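You operate a simulated robot arm through the tools that you are given. There is no shell and no other tool. Be economical: measure what you need, move in short steps, check, and stop when the job is done.

Carry out the task below with a simulated robot arm. There is one attempt and no reset: what you move stays moved.

TASK
Put the small bottle labelled "soap" from the dining table top on the beige coffee pad there and the small bottle that says "shampoo" on top of the tin there.
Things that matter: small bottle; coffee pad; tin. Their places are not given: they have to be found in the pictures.

It is judged by the outcome, as a careful person would: the job done as asked, and still so three seconds after it is handed in. It fails if anything else is knocked over, pushed out of place, dropped, spilled or broken.

THE ROBOT
A 7-joint arm with a two-finger parallel gripper, fixed in place. Base frame: the origin is at the foot of the arm, x ahead of it, y to its left, z up; the work surface is at about z = 0. Lengths are in mm, angles in degrees, forces in N, time in s.
With the tool pointing down near the work surface it reaches from about 220 to 580 mm from the base axis. Its first joint turns from -66.0 to 66.0 degrees. Payload 2.5 kg.
Tool frame: the origin (TCP) lies between the finger pads and is the grasp point; the fingertips stand 23 mm ahead of it; z points along the fingers, y is the line along which they close. The gripper opens to 94 mm. The fingers are 38 mm wide and 10 mm thick; the gripper's body (54 by 96 mm) begins 39 mm behind the TCP.
Orientation is told as [roll, pitch, yaw] about the base's x, y, z axes, in that order, counted from this pose: with the fingers straight down and closing along the base's y, the tool's x points along the base's -x, its y along +y and its z along -z.

THE INTERFACE
- The arm moves only by the tool drive_tool. Its argument "rows" is a list of rows, each a list of 7 numbers: the shift along the tool's x, y, z in units of 40 mm (1.0 is 40 mm), then the turn, a rotation vector about the tool's x, y, z in units of 4 degrees (1.0 is 4 degrees), then the closure, from 0 (fully open) to 1 (shut). In form: [[x, y, z, ax, ay, az, gripper], ...]. A call has 1 to 20 rows; each row shifts and turns the commanded pose from where the row before left it, along the tool's axes as they then stand. A call with a number of a shift or a turn outside -1 to 1 is refused whole. A row lasts 0.2 s, in which the tool goes at most 50 mm and 8.6 degrees; a call with a longer step from one row to the next is refused whole, and so is a gripper value outside its range. A pose out of reach is approached as far as the arm can. The call stops where the force on the tool passes 40 N (or 10 N more than at its start, if that is more) or the arm is blocked; 0.2 s more then pass. The fingers move at their own pace (about 108 mm/s each) and stop on an object; they squeeze with about 32 N. The grip force told is the motor's: it shows also when the fingers shut on nothing. Time passes only in rows, and 0.2 s behind the last, so rows that do not move let the fingers close. It gives the time, the measured TCP pose, the force on the tool (base axes), the opening and the grip force at its end, in the units of the frame above (readings bear some noise).
- Cameras (640 x 400 px; columns grow to the right, rows downward): "scene" is fixed at [98.5, -398.9, 537.7]; the picture's right is [0.95, -0.32, 0.00], its down [-0.20, -0.60, -0.77] and it looks along [0.25, 0.73, -0.64] (base axes); focal length 223 px, centre (320, 200). "wrist" rides on the gripper at [-39, 0, -44] in the tool frame; the picture's right is [0.00, -1.00, 0.00], its down [0.97, 0.00, -0.24] and it looks along [0.24, 0.00, 0.97] (tool axes); focal length 218 px, centre (320, 200).
- capture(camera): a new picture of that camera. No time passes.
- point_at(camera, pixels): for up to 12 pixels [column, row] of the newest picture of that camera ("zoom" is the newest enlarged one), the place [x, y, z] in the base frame of the surface seen there, good to about 2 mm. No time passes.
- zoom(camera, box): a new picture of the part [left, top, right, bottom] of that camera's present view, enlarged. No time passes.
- finish_job(): hands the job in; it is judged then, once.

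Work in short steps. Measure before you move; look again where a grasp or a placing could have gone wrong, and mend it. You have 60 turns and 20 pictures in all, the two below and enlarged ones among them. Open the gripper and draw the arm clear of the work before you hand the job in, unless the task says otherwise; then end with one line.

The tools are called as a command line: name --pt "numbers of a row" for each row, then --argument value for the rest, lists and objects as JSON in quotes. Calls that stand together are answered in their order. drive_tool: Moves the arm, as the interface text tells. Its arguments: {"type":"object","properties":{"rows":{"type":"array","items":{"type":"array","items":{"type":"number"}}}},"required":["rows"]} The other tools are called the same way: capture (camera) takes a picture; point_at (camera, pixels) gives the place of the surface under pixels of a picture; zoom (camera, box) takes an enlarged picture of a part of a camera's view; finish_job () hands the job in.

At the start:

```text
t: 0.0
ee_pos: [417.5, 195.7, 398.6]
ee_rot: [0.0, -0.1, 0.1]
force: [0.3, 0.0, -0.1]
finger_gap: 94.3
finger_force: 0.0
```

scene: 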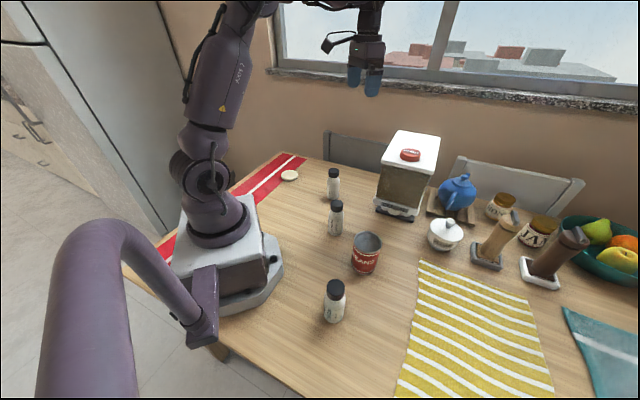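
wrist: 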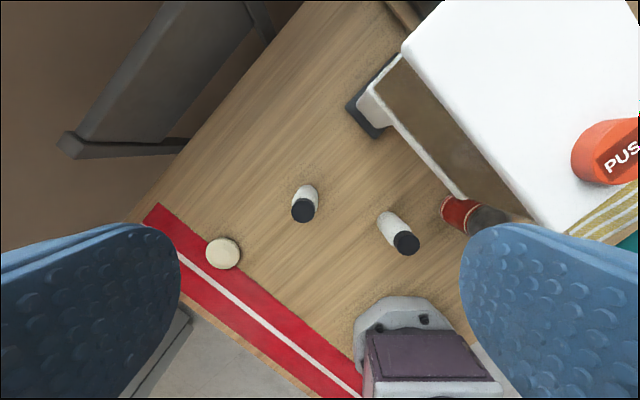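

I see three small bottles (333,183), (335,217), (334,300), a tin at (366,253), and a beige pad at (289,175). I zoom in to read the labels.

zoom --camera "scene" --box '[270, 150, 400, 231]'

zoom --camera "scene" --box '[290, 225, 420, 330]'

point_at --camera "scene" --pixels '[[289, 175], [333, 171], [333, 190], [336, 204], [335, 225], [335, 286], [334, 310], [366, 262], [368, 235], [366, 250], [354, 243], [382, 243]]'

```text
4.92 times, centred on (335, 190) of scene
```

zoom: 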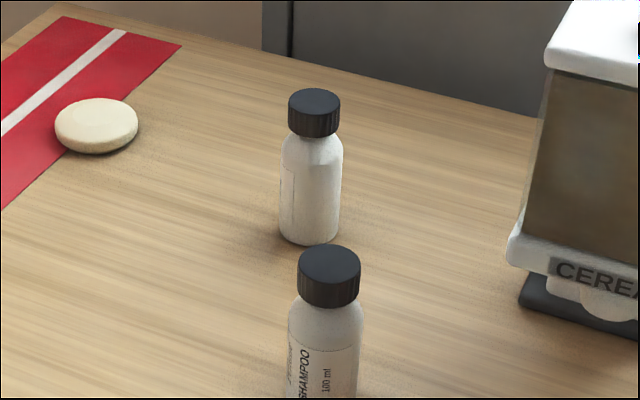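

```text
3.81 times, centred on (355, 278) of scene
```

zoom: 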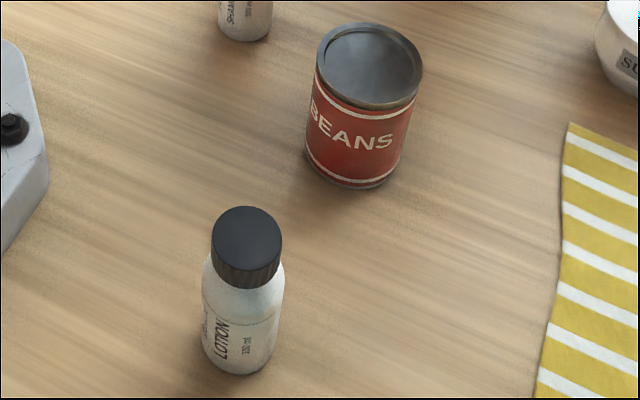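

```text
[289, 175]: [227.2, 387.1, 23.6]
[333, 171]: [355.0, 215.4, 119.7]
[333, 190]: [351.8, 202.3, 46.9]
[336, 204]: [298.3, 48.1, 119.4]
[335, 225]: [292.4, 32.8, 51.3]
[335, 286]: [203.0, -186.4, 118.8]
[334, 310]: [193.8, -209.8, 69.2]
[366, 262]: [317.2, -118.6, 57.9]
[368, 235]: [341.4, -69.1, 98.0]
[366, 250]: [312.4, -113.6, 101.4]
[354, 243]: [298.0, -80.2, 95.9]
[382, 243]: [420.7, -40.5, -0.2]
```

By elimination the far bottle (333,183) is soap (its label is turned away). The middle one reads SHAMPOO and the near one LOTION. I'll measure centres more precisely.

point_at --camera "zoom" --pixels '[[321, 58], [419, 70], [375, 26], [366, 104], [369, 62], [345, 65], [395, 65], [360, 185], [310, 145], [401, 150]]'

point_at --camera "wrist" --pixels '[[303, 210], [294, 210], [312, 211], [303, 219], [407, 243], [396, 243], [417, 243], [407, 253], [223, 253], [209, 253], [238, 254], [223, 241]]'

zoom --camera "wrist" --box '[180, 160, 440, 322]'

```text
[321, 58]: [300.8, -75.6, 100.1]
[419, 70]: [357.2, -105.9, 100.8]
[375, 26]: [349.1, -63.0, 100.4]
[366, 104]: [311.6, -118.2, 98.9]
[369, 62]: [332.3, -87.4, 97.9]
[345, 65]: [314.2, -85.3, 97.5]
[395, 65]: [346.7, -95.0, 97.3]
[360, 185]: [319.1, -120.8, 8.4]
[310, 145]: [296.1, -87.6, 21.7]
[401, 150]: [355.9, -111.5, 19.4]
```

```text
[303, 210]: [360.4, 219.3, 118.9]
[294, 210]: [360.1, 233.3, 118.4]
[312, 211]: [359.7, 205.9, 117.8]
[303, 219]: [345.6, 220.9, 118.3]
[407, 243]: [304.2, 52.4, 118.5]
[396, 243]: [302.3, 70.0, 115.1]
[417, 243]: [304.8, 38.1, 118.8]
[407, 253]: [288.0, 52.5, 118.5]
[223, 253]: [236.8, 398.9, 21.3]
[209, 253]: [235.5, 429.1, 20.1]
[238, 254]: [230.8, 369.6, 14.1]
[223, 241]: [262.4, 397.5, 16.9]
```

```text
2.46 times, centred on (310, 241) of wrist
```

zoom: 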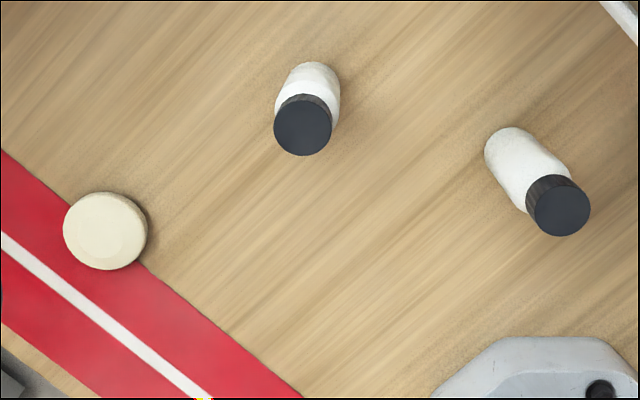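

point_at --camera "zoom" --pixels '[[103, 230], [66, 228], [142, 235], [106, 195], [103, 266], [303, 124], [276, 126], [329, 124], [303, 152], [561, 206], [588, 206], [561, 233]]'

```text
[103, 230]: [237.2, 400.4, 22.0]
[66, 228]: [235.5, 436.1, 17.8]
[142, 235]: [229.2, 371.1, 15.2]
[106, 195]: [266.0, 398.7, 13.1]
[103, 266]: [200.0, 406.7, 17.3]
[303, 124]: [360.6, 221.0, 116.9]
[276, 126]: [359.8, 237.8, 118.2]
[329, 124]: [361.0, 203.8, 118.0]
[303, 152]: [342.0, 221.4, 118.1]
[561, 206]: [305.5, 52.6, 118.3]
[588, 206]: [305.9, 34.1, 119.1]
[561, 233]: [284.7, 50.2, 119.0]
```

Soap centre ≈(360.5,221), shampoo ≈(304.5,52), pad centre ≈(233,402, top 22), tin top centre ≈(330,-90, 98). Next I check the clearance to the cereal box.

point_at --camera "scene" --pixels '[[376, 211], [380, 180], [390, 140], [408, 220], [412, 135], [436, 140], [405, 165]]'

drive_tool --pt "0.7125 0.3 1 0 0 0 0" --pt "0.7125 0.3325 1 0 0 0 0" --pt "0 0 1 0 0 0 0" --pt "0 0 1 0 0 0 0"

```text
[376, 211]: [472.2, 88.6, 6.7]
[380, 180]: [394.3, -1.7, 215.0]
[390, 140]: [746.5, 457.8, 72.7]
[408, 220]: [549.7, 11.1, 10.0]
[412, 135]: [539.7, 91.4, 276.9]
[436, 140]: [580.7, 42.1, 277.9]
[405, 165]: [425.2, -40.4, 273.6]
```

```text
refused: row 1 steps farther than a row can; nothing moved
```

point_at --camera "wrist" --pixels '[[407, 48], [430, 15], [450, 100], [525, 210], [550, 226], [600, 226], [350, 105], [372, 132], [455, 190], [390, 90], [600, 40], [600, 150]]'

drive_tool --pt "0.475 0.211 0.9 0 0 0 0" --pt "0.475 0.211 0.9 0 0 0 0" --pt "0.475 0.211 0.9 0 0 0 0" --pt "0 0 1 0 0 0 0"

```text
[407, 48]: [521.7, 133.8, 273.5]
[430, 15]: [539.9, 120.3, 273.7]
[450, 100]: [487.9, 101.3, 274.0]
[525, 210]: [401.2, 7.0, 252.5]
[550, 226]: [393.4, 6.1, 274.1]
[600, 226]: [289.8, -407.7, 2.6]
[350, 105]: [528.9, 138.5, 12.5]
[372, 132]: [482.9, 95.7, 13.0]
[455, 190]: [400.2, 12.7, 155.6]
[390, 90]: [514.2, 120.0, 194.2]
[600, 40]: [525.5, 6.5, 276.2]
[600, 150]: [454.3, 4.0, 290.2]
```

```text
t: 1.0
ee_pos: [361.3, 221.7, 250.0]
ee_rot: [0.0, -0.2, 0.0]
force: [-0.1, 0.4, -0.4]
finger_gap: 93.7
finger_force: 0.1
```

The box keeps well clear of both paths. I descend over the soap to TCP z≈85 so the cap stays below the gripper body, then close.

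drive_tool --pt "0 0 1 0 0 0 0" --pt "0 0 1 0 0 0 0" --pt "0 0 1 0 0 0 0" --pt "0 0 0.6 0 0 0 0" --pt "0 0 0.5 0 0 0 0" --pt "0 0 0 0 0 0 0" --pt "0 0 0 0 0 0 0.6" --pt "0 0 0 0 0 0 0.6" --pt "0 0 0 0 0 0 0.6" --pt "0 0 0 0 0 0 0.6"

```text
t: 3.2
ee_pos: [359.8, 221.3, 87.0]
ee_rot: [0.1, 0.1, 0.1]
force: [0.3, -0.2, -0.2]
finger_gap: 43.9
finger_force: 32.4
```

Gripped at 44 mm. I lift and carry it towards the pad.

drive_tool --pt "0 0 -0.5 0 0 0 0.6" --pt "0 0 -0.8 0 0 0 0.6" --pt "0 0 -0.8 0 0 0 0.6" --pt "0.4 0.566 0 0 0 0 0.6" --pt "0.4 0.566 0 0 0 0 0.6" --pt "0.4 0.566 0 0 0 0 0.6" --pt "0.4 0.566 0 0 0 0 0.6" --pt "0.4 0.566 0 0 0 0 0.6" --pt "0.4 0.566 0 0 0 0 0.6" --pt "0.4 0.566 0 0 0 0 0.6" --pt "0.4 0.558 0 0 0 0 0.6" --pt "0 0 0 0 0 0 0.6" --pt "0 0 0 0 0 0 0.6"

zoom --camera "scene" --box '[220, 90, 380, 190]'

capture --camera "wrist"

```text
t: 6.0
ee_pos: [232.5, 401.3, 171.0]
ee_rot: [0.0, 0.0, 0.0]
force: [1.1, -0.1, -0.7]
finger_gap: 43.5
finger_force: 32.1
```

```text
4.00 times, centred on (300, 140) of scene
```

zoom: 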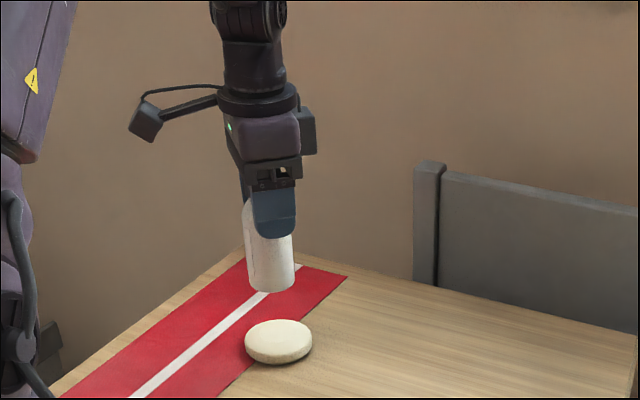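

```text
13 pictures are left
```

wrist: 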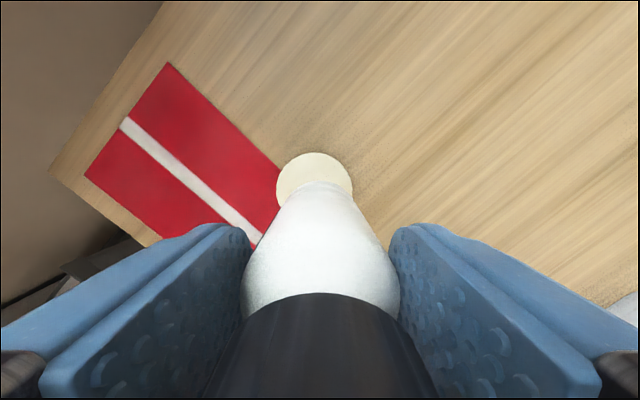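

point_at --camera "wrist" --pixels '[[315, 155], [278, 185], [351, 185], [315, 170], [290, 180], [340, 180]]'

point_at --camera "zoom" --pixels '[[279, 321], [247, 338], [311, 340], [279, 338], [270, 352], [290, 330]]'

```text
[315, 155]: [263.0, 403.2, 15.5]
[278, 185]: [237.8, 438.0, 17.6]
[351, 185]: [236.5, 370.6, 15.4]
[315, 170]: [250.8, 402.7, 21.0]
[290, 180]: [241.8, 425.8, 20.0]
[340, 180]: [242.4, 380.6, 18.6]
```

```text
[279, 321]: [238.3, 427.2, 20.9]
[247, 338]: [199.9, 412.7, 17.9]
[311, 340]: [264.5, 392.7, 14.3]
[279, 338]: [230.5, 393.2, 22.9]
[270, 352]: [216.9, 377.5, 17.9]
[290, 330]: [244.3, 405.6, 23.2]
```

Pad centre is ≈(232,404). I shift 2.5 mm, then lower to just above contact.

drive_tool --pt "0 0.065 0.5 0 0 0 0.6" --pt "0 0 0.5 0 0 0 0.6" --pt "0 0 0.35 0 0 0 0.6" --pt "0 0 0.12 0 0 0 0.6" --pt "0 0 0.04 0 0 0 0.6" --pt "0 0 0 0 0 0 0.6"

```text
t: 7.4
ee_pos: [232.0, 404.7, 109.9]
ee_rot: [0.0, -0.1, 0.1]
force: [-0.7, 0.8, -1.2]
finger_gap: 43.8
finger_force: 32.2
```

drive_tool --pt "0 0 0.03 0 0 0 0.6" --pt "0 0 0 0 0 0 0.6"

zoom --camera "scene" --box '[250, 130, 330, 190]'

```text
t: 8.0
ee_pos: [233.3, 404.8, 109.2]
ee_rot: [0.0, 0.0, -0.1]
force: [-0.3, 0.3, -0.9]
finger_gap: 43.8
finger_force: 31.6
```

```text
6.67 times, centred on (290, 160) of scene
```

zoom: 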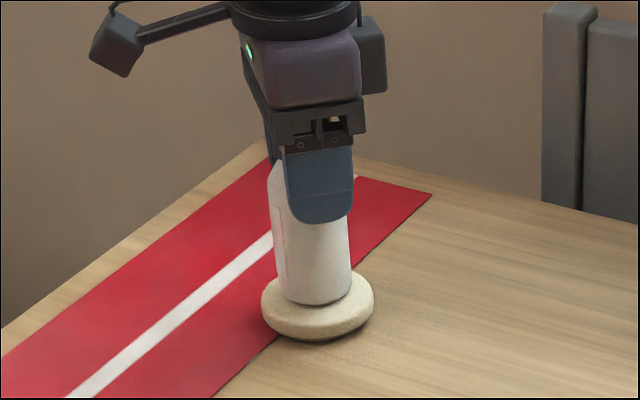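

Well centred. I ease down until contact shows in the force.

drive_tool --pt "0 0 0.025 0 0 0 0.6" --pt "0 0 0 0 0 0 0.6"

drive_tool --pt "0 0 0.025 0 0 0 0.6" --pt "0 0 0 0 0 0 0.6"

```text
t: 8.6
ee_pos: [232.5, 404.8, 108.6]
ee_rot: [0.1, 0.0, 0.0]
force: [0.4, 0.1, -1.1]
finger_gap: 44.0
finger_force: 32.1
```

```text
t: 9.2
ee_pos: [232.4, 404.4, 106.8]
ee_rot: [0.1, 0.0, 0.0]
force: [-1.0, -0.9, 5.6]
finger_gap: 43.8
finger_force: 31.3
```

Contact (5.6 N). I release, then rise.

drive_tool --pt "0 0 0 0 0 0 0.5" --pt "0 0 0 0 0 0 0.3" --pt "0 0 0 0 0 0 0" --pt "0 0 0 0 0 0 0" --pt "0 0 0 0 0 0 0" --pt "0 0 -0.6 0 0 0 0" --pt "0 0 -1 0 0 0 0" --pt "0 0 -1 0 0 0 0" --pt "0 0 -0.5 0 0 0 0" --pt "0 0 0 0 0 0 0"

zoom --camera "scene" --box '[240, 120, 400, 220]'

```text
t: 11.4
ee_pos: [232.8, 403.7, 231.1]
ee_rot: [0.0, 0.0, 0.0]
force: [0.3, 0.2, 0.8]
finger_gap: 93.9
finger_force: 0.1
```

```text
4.00 times, centred on (320, 170) of scene
```

zoom: 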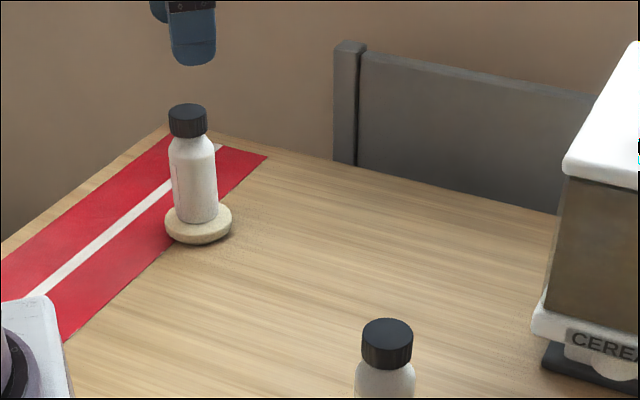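

The soap stands on the pad. I move over the shampoo.

drive_tool --pt "-0.18 -0.88 0 0 0 0 0" --pt "-0.18 -0.88 0 0 0 0 0" --pt "-0.18 -0.88 0 0 0 0 0" --pt "-0.18 -0.88 0 0 0 0 0" --pt "-0.18 -0.88 0 0 0 0 0" --pt "-0.18 -0.88 0 0 0 0 0" --pt "-0.18 -0.88 0 0 0 0 0" --pt "-0.18 -0.88 0 0 0 0 0" --pt "-0.18 -0.88 0 0 0 0 0" --pt "-0.18 -0.88 0 0 0 0 0" --pt "0 0 0.2 0 0 0 0" --pt "0 0 0 0 0 0 0"

capture --camera "wrist"

```text
t: 14.0
ee_pos: [305.2, 53.0, 222.2]
ee_rot: [-0.1, 0.0, 0.0]
force: [0.2, 0.0, 0.1]
finger_gap: 94.2
finger_force: 0.0
```

```text
10 pictures are left
```

wrist: 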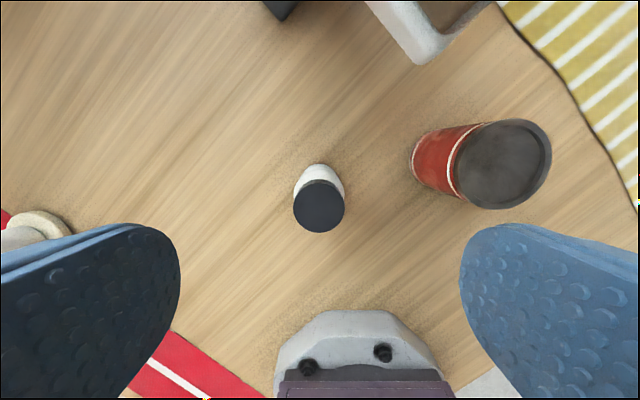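

point_at --camera "wrist" --pixels '[[319, 206], [294, 206], [344, 206], [319, 182], [319, 230], [502, 165], [456, 172], [549, 160], [512, 121], [493, 207]]'

drive_tool --pt "0 0 1 0 0 0 0" --pt "0 0 1 0 0 0 0" --pt "0 0 0.9 0 0 0 0" --pt "0 0 0.5 0 0 0 0" --pt "0 0 0 0 0 0 0" --pt "0 0 0 0 0 0 0.6" --pt "0 0 0 0 0 0 0.6" --pt "0 0 0 0 0 0 0.6" --pt "0 0 0 0 0 0 0.6"

```text
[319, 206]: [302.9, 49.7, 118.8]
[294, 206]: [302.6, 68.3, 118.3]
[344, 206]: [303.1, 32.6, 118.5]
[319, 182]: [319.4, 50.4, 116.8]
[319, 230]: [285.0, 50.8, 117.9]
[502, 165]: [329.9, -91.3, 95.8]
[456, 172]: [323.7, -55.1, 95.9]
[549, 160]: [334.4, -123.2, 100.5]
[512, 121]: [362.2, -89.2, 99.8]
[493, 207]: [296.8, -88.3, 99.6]
```

```text
t: 16.0
ee_pos: [304.4, 52.8, 87.6]
ee_rot: [0.1, 0.1, 0.0]
force: [0.2, -0.1, -0.2]
finger_gap: 44.6
finger_force: 31.8
```

Gripped. I lift 125 mm and carry it over the tin centre (329.5,-90), allowing for the 2 mm offset in x.

drive_tool --pt "0 0 -0.5 0 0 0 0.6" --pt "0 0 -0.9 0 0 0 0.6" --pt "0 0 -0.9 0 0 0 0.6" --pt "0 0 -0.85 0 0 0 0.6" --pt "-0.11 -0.593 0 0 0 0 0.6" --pt "-0.11 -0.593 0 0 0 0 0.6" --pt "-0.11 -0.593 0 0 0 0 0.6" --pt "-0.11 -0.593 0 0 0 0 0.6" --pt "-0.11 -0.593 0 0 0 0 0.6" --pt "-0.11 -0.593 0 0 0 0 0.6" --pt "0 0 0 0 0 0 0.6" --pt "0 0 0 0 0 0 0.6"

capture --camera "wrist"

zoom --camera "scene" --box '[310, 190, 420, 280]'

```text
t: 18.6
ee_pos: [331.9, -90.1, 214.0]
ee_rot: [-0.1, 0.0, 0.0]
force: [-0.4, 0.9, -1.1]
finger_gap: 44.6
finger_force: 32.4
```

```text
9 pictures are left
```

wrist: 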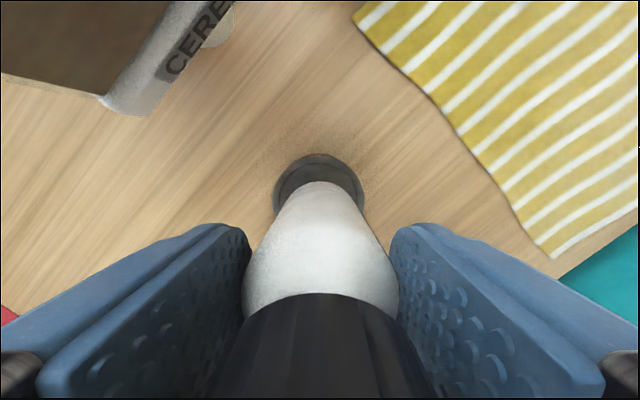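

```text
4.44 times, centred on (365, 235) of scene
```

zoom: 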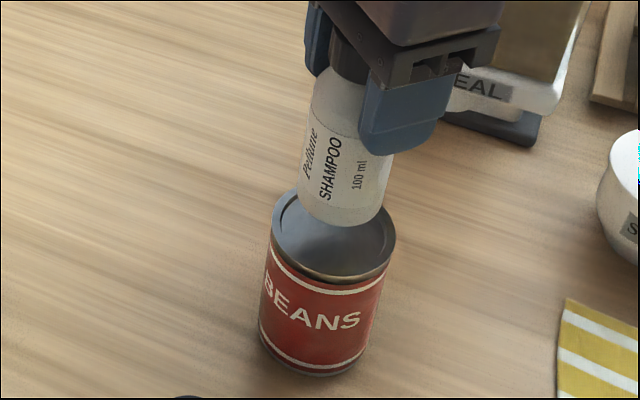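

Aligned (tin spans columns 274–363, bottle centred at 320). I lower 26 mm and then creep.

drive_tool --pt "0 0 0.3 0 0 0 0.6" --pt "0 0 0.25 0 0 0 0.6" --pt "0 0 0.1 0 0 0 0.6" --pt "0 0 0 0 0 0 0.6"

zoom --camera "scene" --box '[325, 210, 405, 270]'

```text
t: 19.6
ee_pos: [330.9, -89.7, 187.3]
ee_rot: [0.0, 0.0, -0.1]
force: [-1.4, 0.3, 5.1]
finger_gap: 44.4
finger_force: 32.3
```

```text
6.67 times, centred on (365, 240) of scene
```

zoom: 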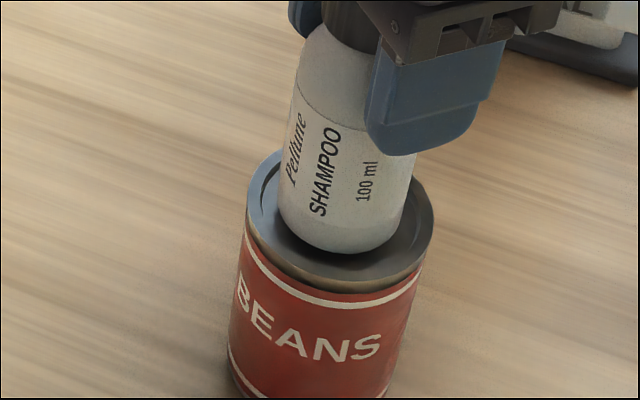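

drive_tool --pt "0 0 0.02 0 0 0 0.6" --pt "0 0 0 0 0 0 0.6"

point_at --camera "zoom" --pixels '[[268, 210], [290, 245], [340, 265], [400, 245], [340, 250], [340, 276], [415, 215], [285, 215]]'

```text
t: 20.2
ee_pos: [332.3, -90.3, 186.9]
ee_rot: [0.0, -0.2, -0.1]
force: [-6.9, 1.3, 29.4]
finger_gap: 44.7
finger_force: 31.8
```

```text
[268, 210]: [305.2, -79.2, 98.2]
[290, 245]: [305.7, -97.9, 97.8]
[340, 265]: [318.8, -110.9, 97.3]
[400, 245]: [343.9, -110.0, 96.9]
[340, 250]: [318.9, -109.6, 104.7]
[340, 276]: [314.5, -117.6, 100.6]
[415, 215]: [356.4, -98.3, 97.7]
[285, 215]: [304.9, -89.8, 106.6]
```

Firm contact, and the bottle is centred inside the rim. I back off to ease the load, then release.

drive_tool --pt "0 0 -0.02 0 0 0 0.6" --pt "0 0 0 0 0 0 0.6"

drive_tool --pt "0 0 0 0 0 0 0.5" --pt "0 0 0 0 0 0 0.3" --pt "0 0 0 0 0 0 0" --pt "0 0 0 0 0 0 0" --pt "0 0 0 0 0 0 0"

zoom --camera "scene" --box '[325, 190, 425, 270]'

```text
t: 20.8
ee_pos: [332.7, -89.8, 185.2]
ee_rot: [-0.1, -0.2, 0.0]
force: [-2.2, -2.3, 17.4]
finger_gap: 44.6
finger_force: 32.4
```

```text
t: 22.0
ee_pos: [330.9, -89.7, 186.2]
ee_rot: [0.0, 0.0, 0.0]
force: [-0.1, -0.7, 0.1]
finger_gap: 93.9
finger_force: 0.0
```

```text
5.00 times, centred on (375, 230) of scene
```

zoom: 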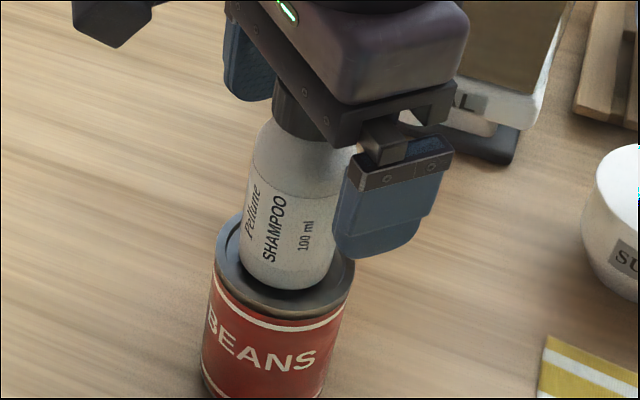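

The shampoo is standing upright. I rise straight up and clear it, then check the scene.

drive_tool --pt "0 0 -0.4 0 0 0 0" --pt "0 0 -0.9 0 0 0 0" --pt "0 0 -1 0 0 0 0" --pt "0 0 -1 0 0 0 0" --pt "0 0 -1 0 0 0 0" --pt "0 0.9 0 0 0 0 0" --pt "0 0.9 0 0 0 0 0" --pt "0 0.9 0 0 0 0 0" --pt "0 0.9 0 0 0 0 0" --pt "0 0.9 0 0 0 0 0" --pt "0 0 0 0 0 0 0"

capture --camera "scene"

zoom --camera "scene" --box '[270, 150, 430, 290]'

```text
t: 24.4
ee_pos: [328.9, 91.2, 358.0]
ee_rot: [0.0, 0.0, 0.0]
force: [-0.2, 0.3, -1.1]
finger_gap: 93.8
finger_force: 0.1
```

```text
5 pictures are left
```

scene: 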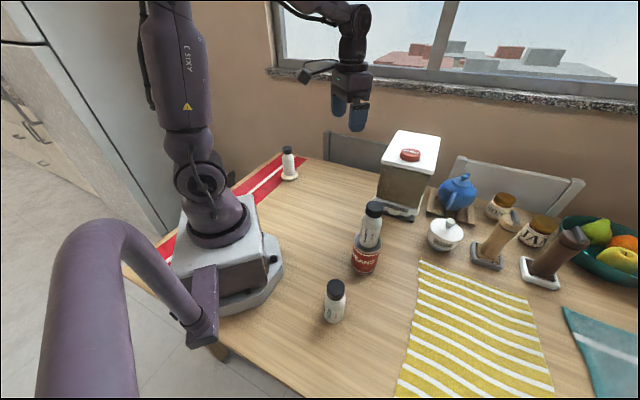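

```text
2.86 times, centred on (350, 220) of scene
```

zoom: 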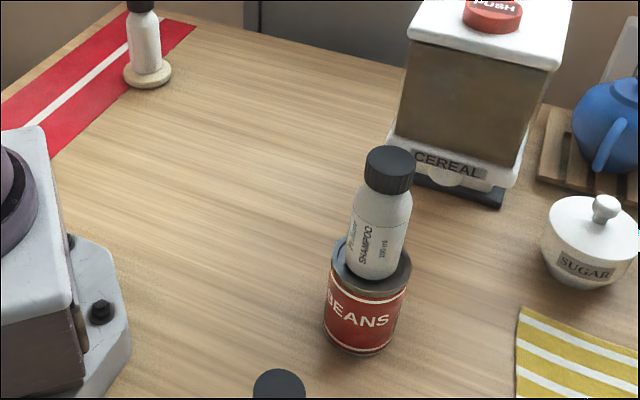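

Both bottles stand where asked, nothing else moved, and the arm is clear.

finish_job

```text
The job is handed in.
```

The soap bottle is on the beige coffee pad and the shampoo bottle is on top of the tin. I never saw the soap label because it faced away, so I picked that bottle by elimination: the other two read SHAMPOO and LOTION.
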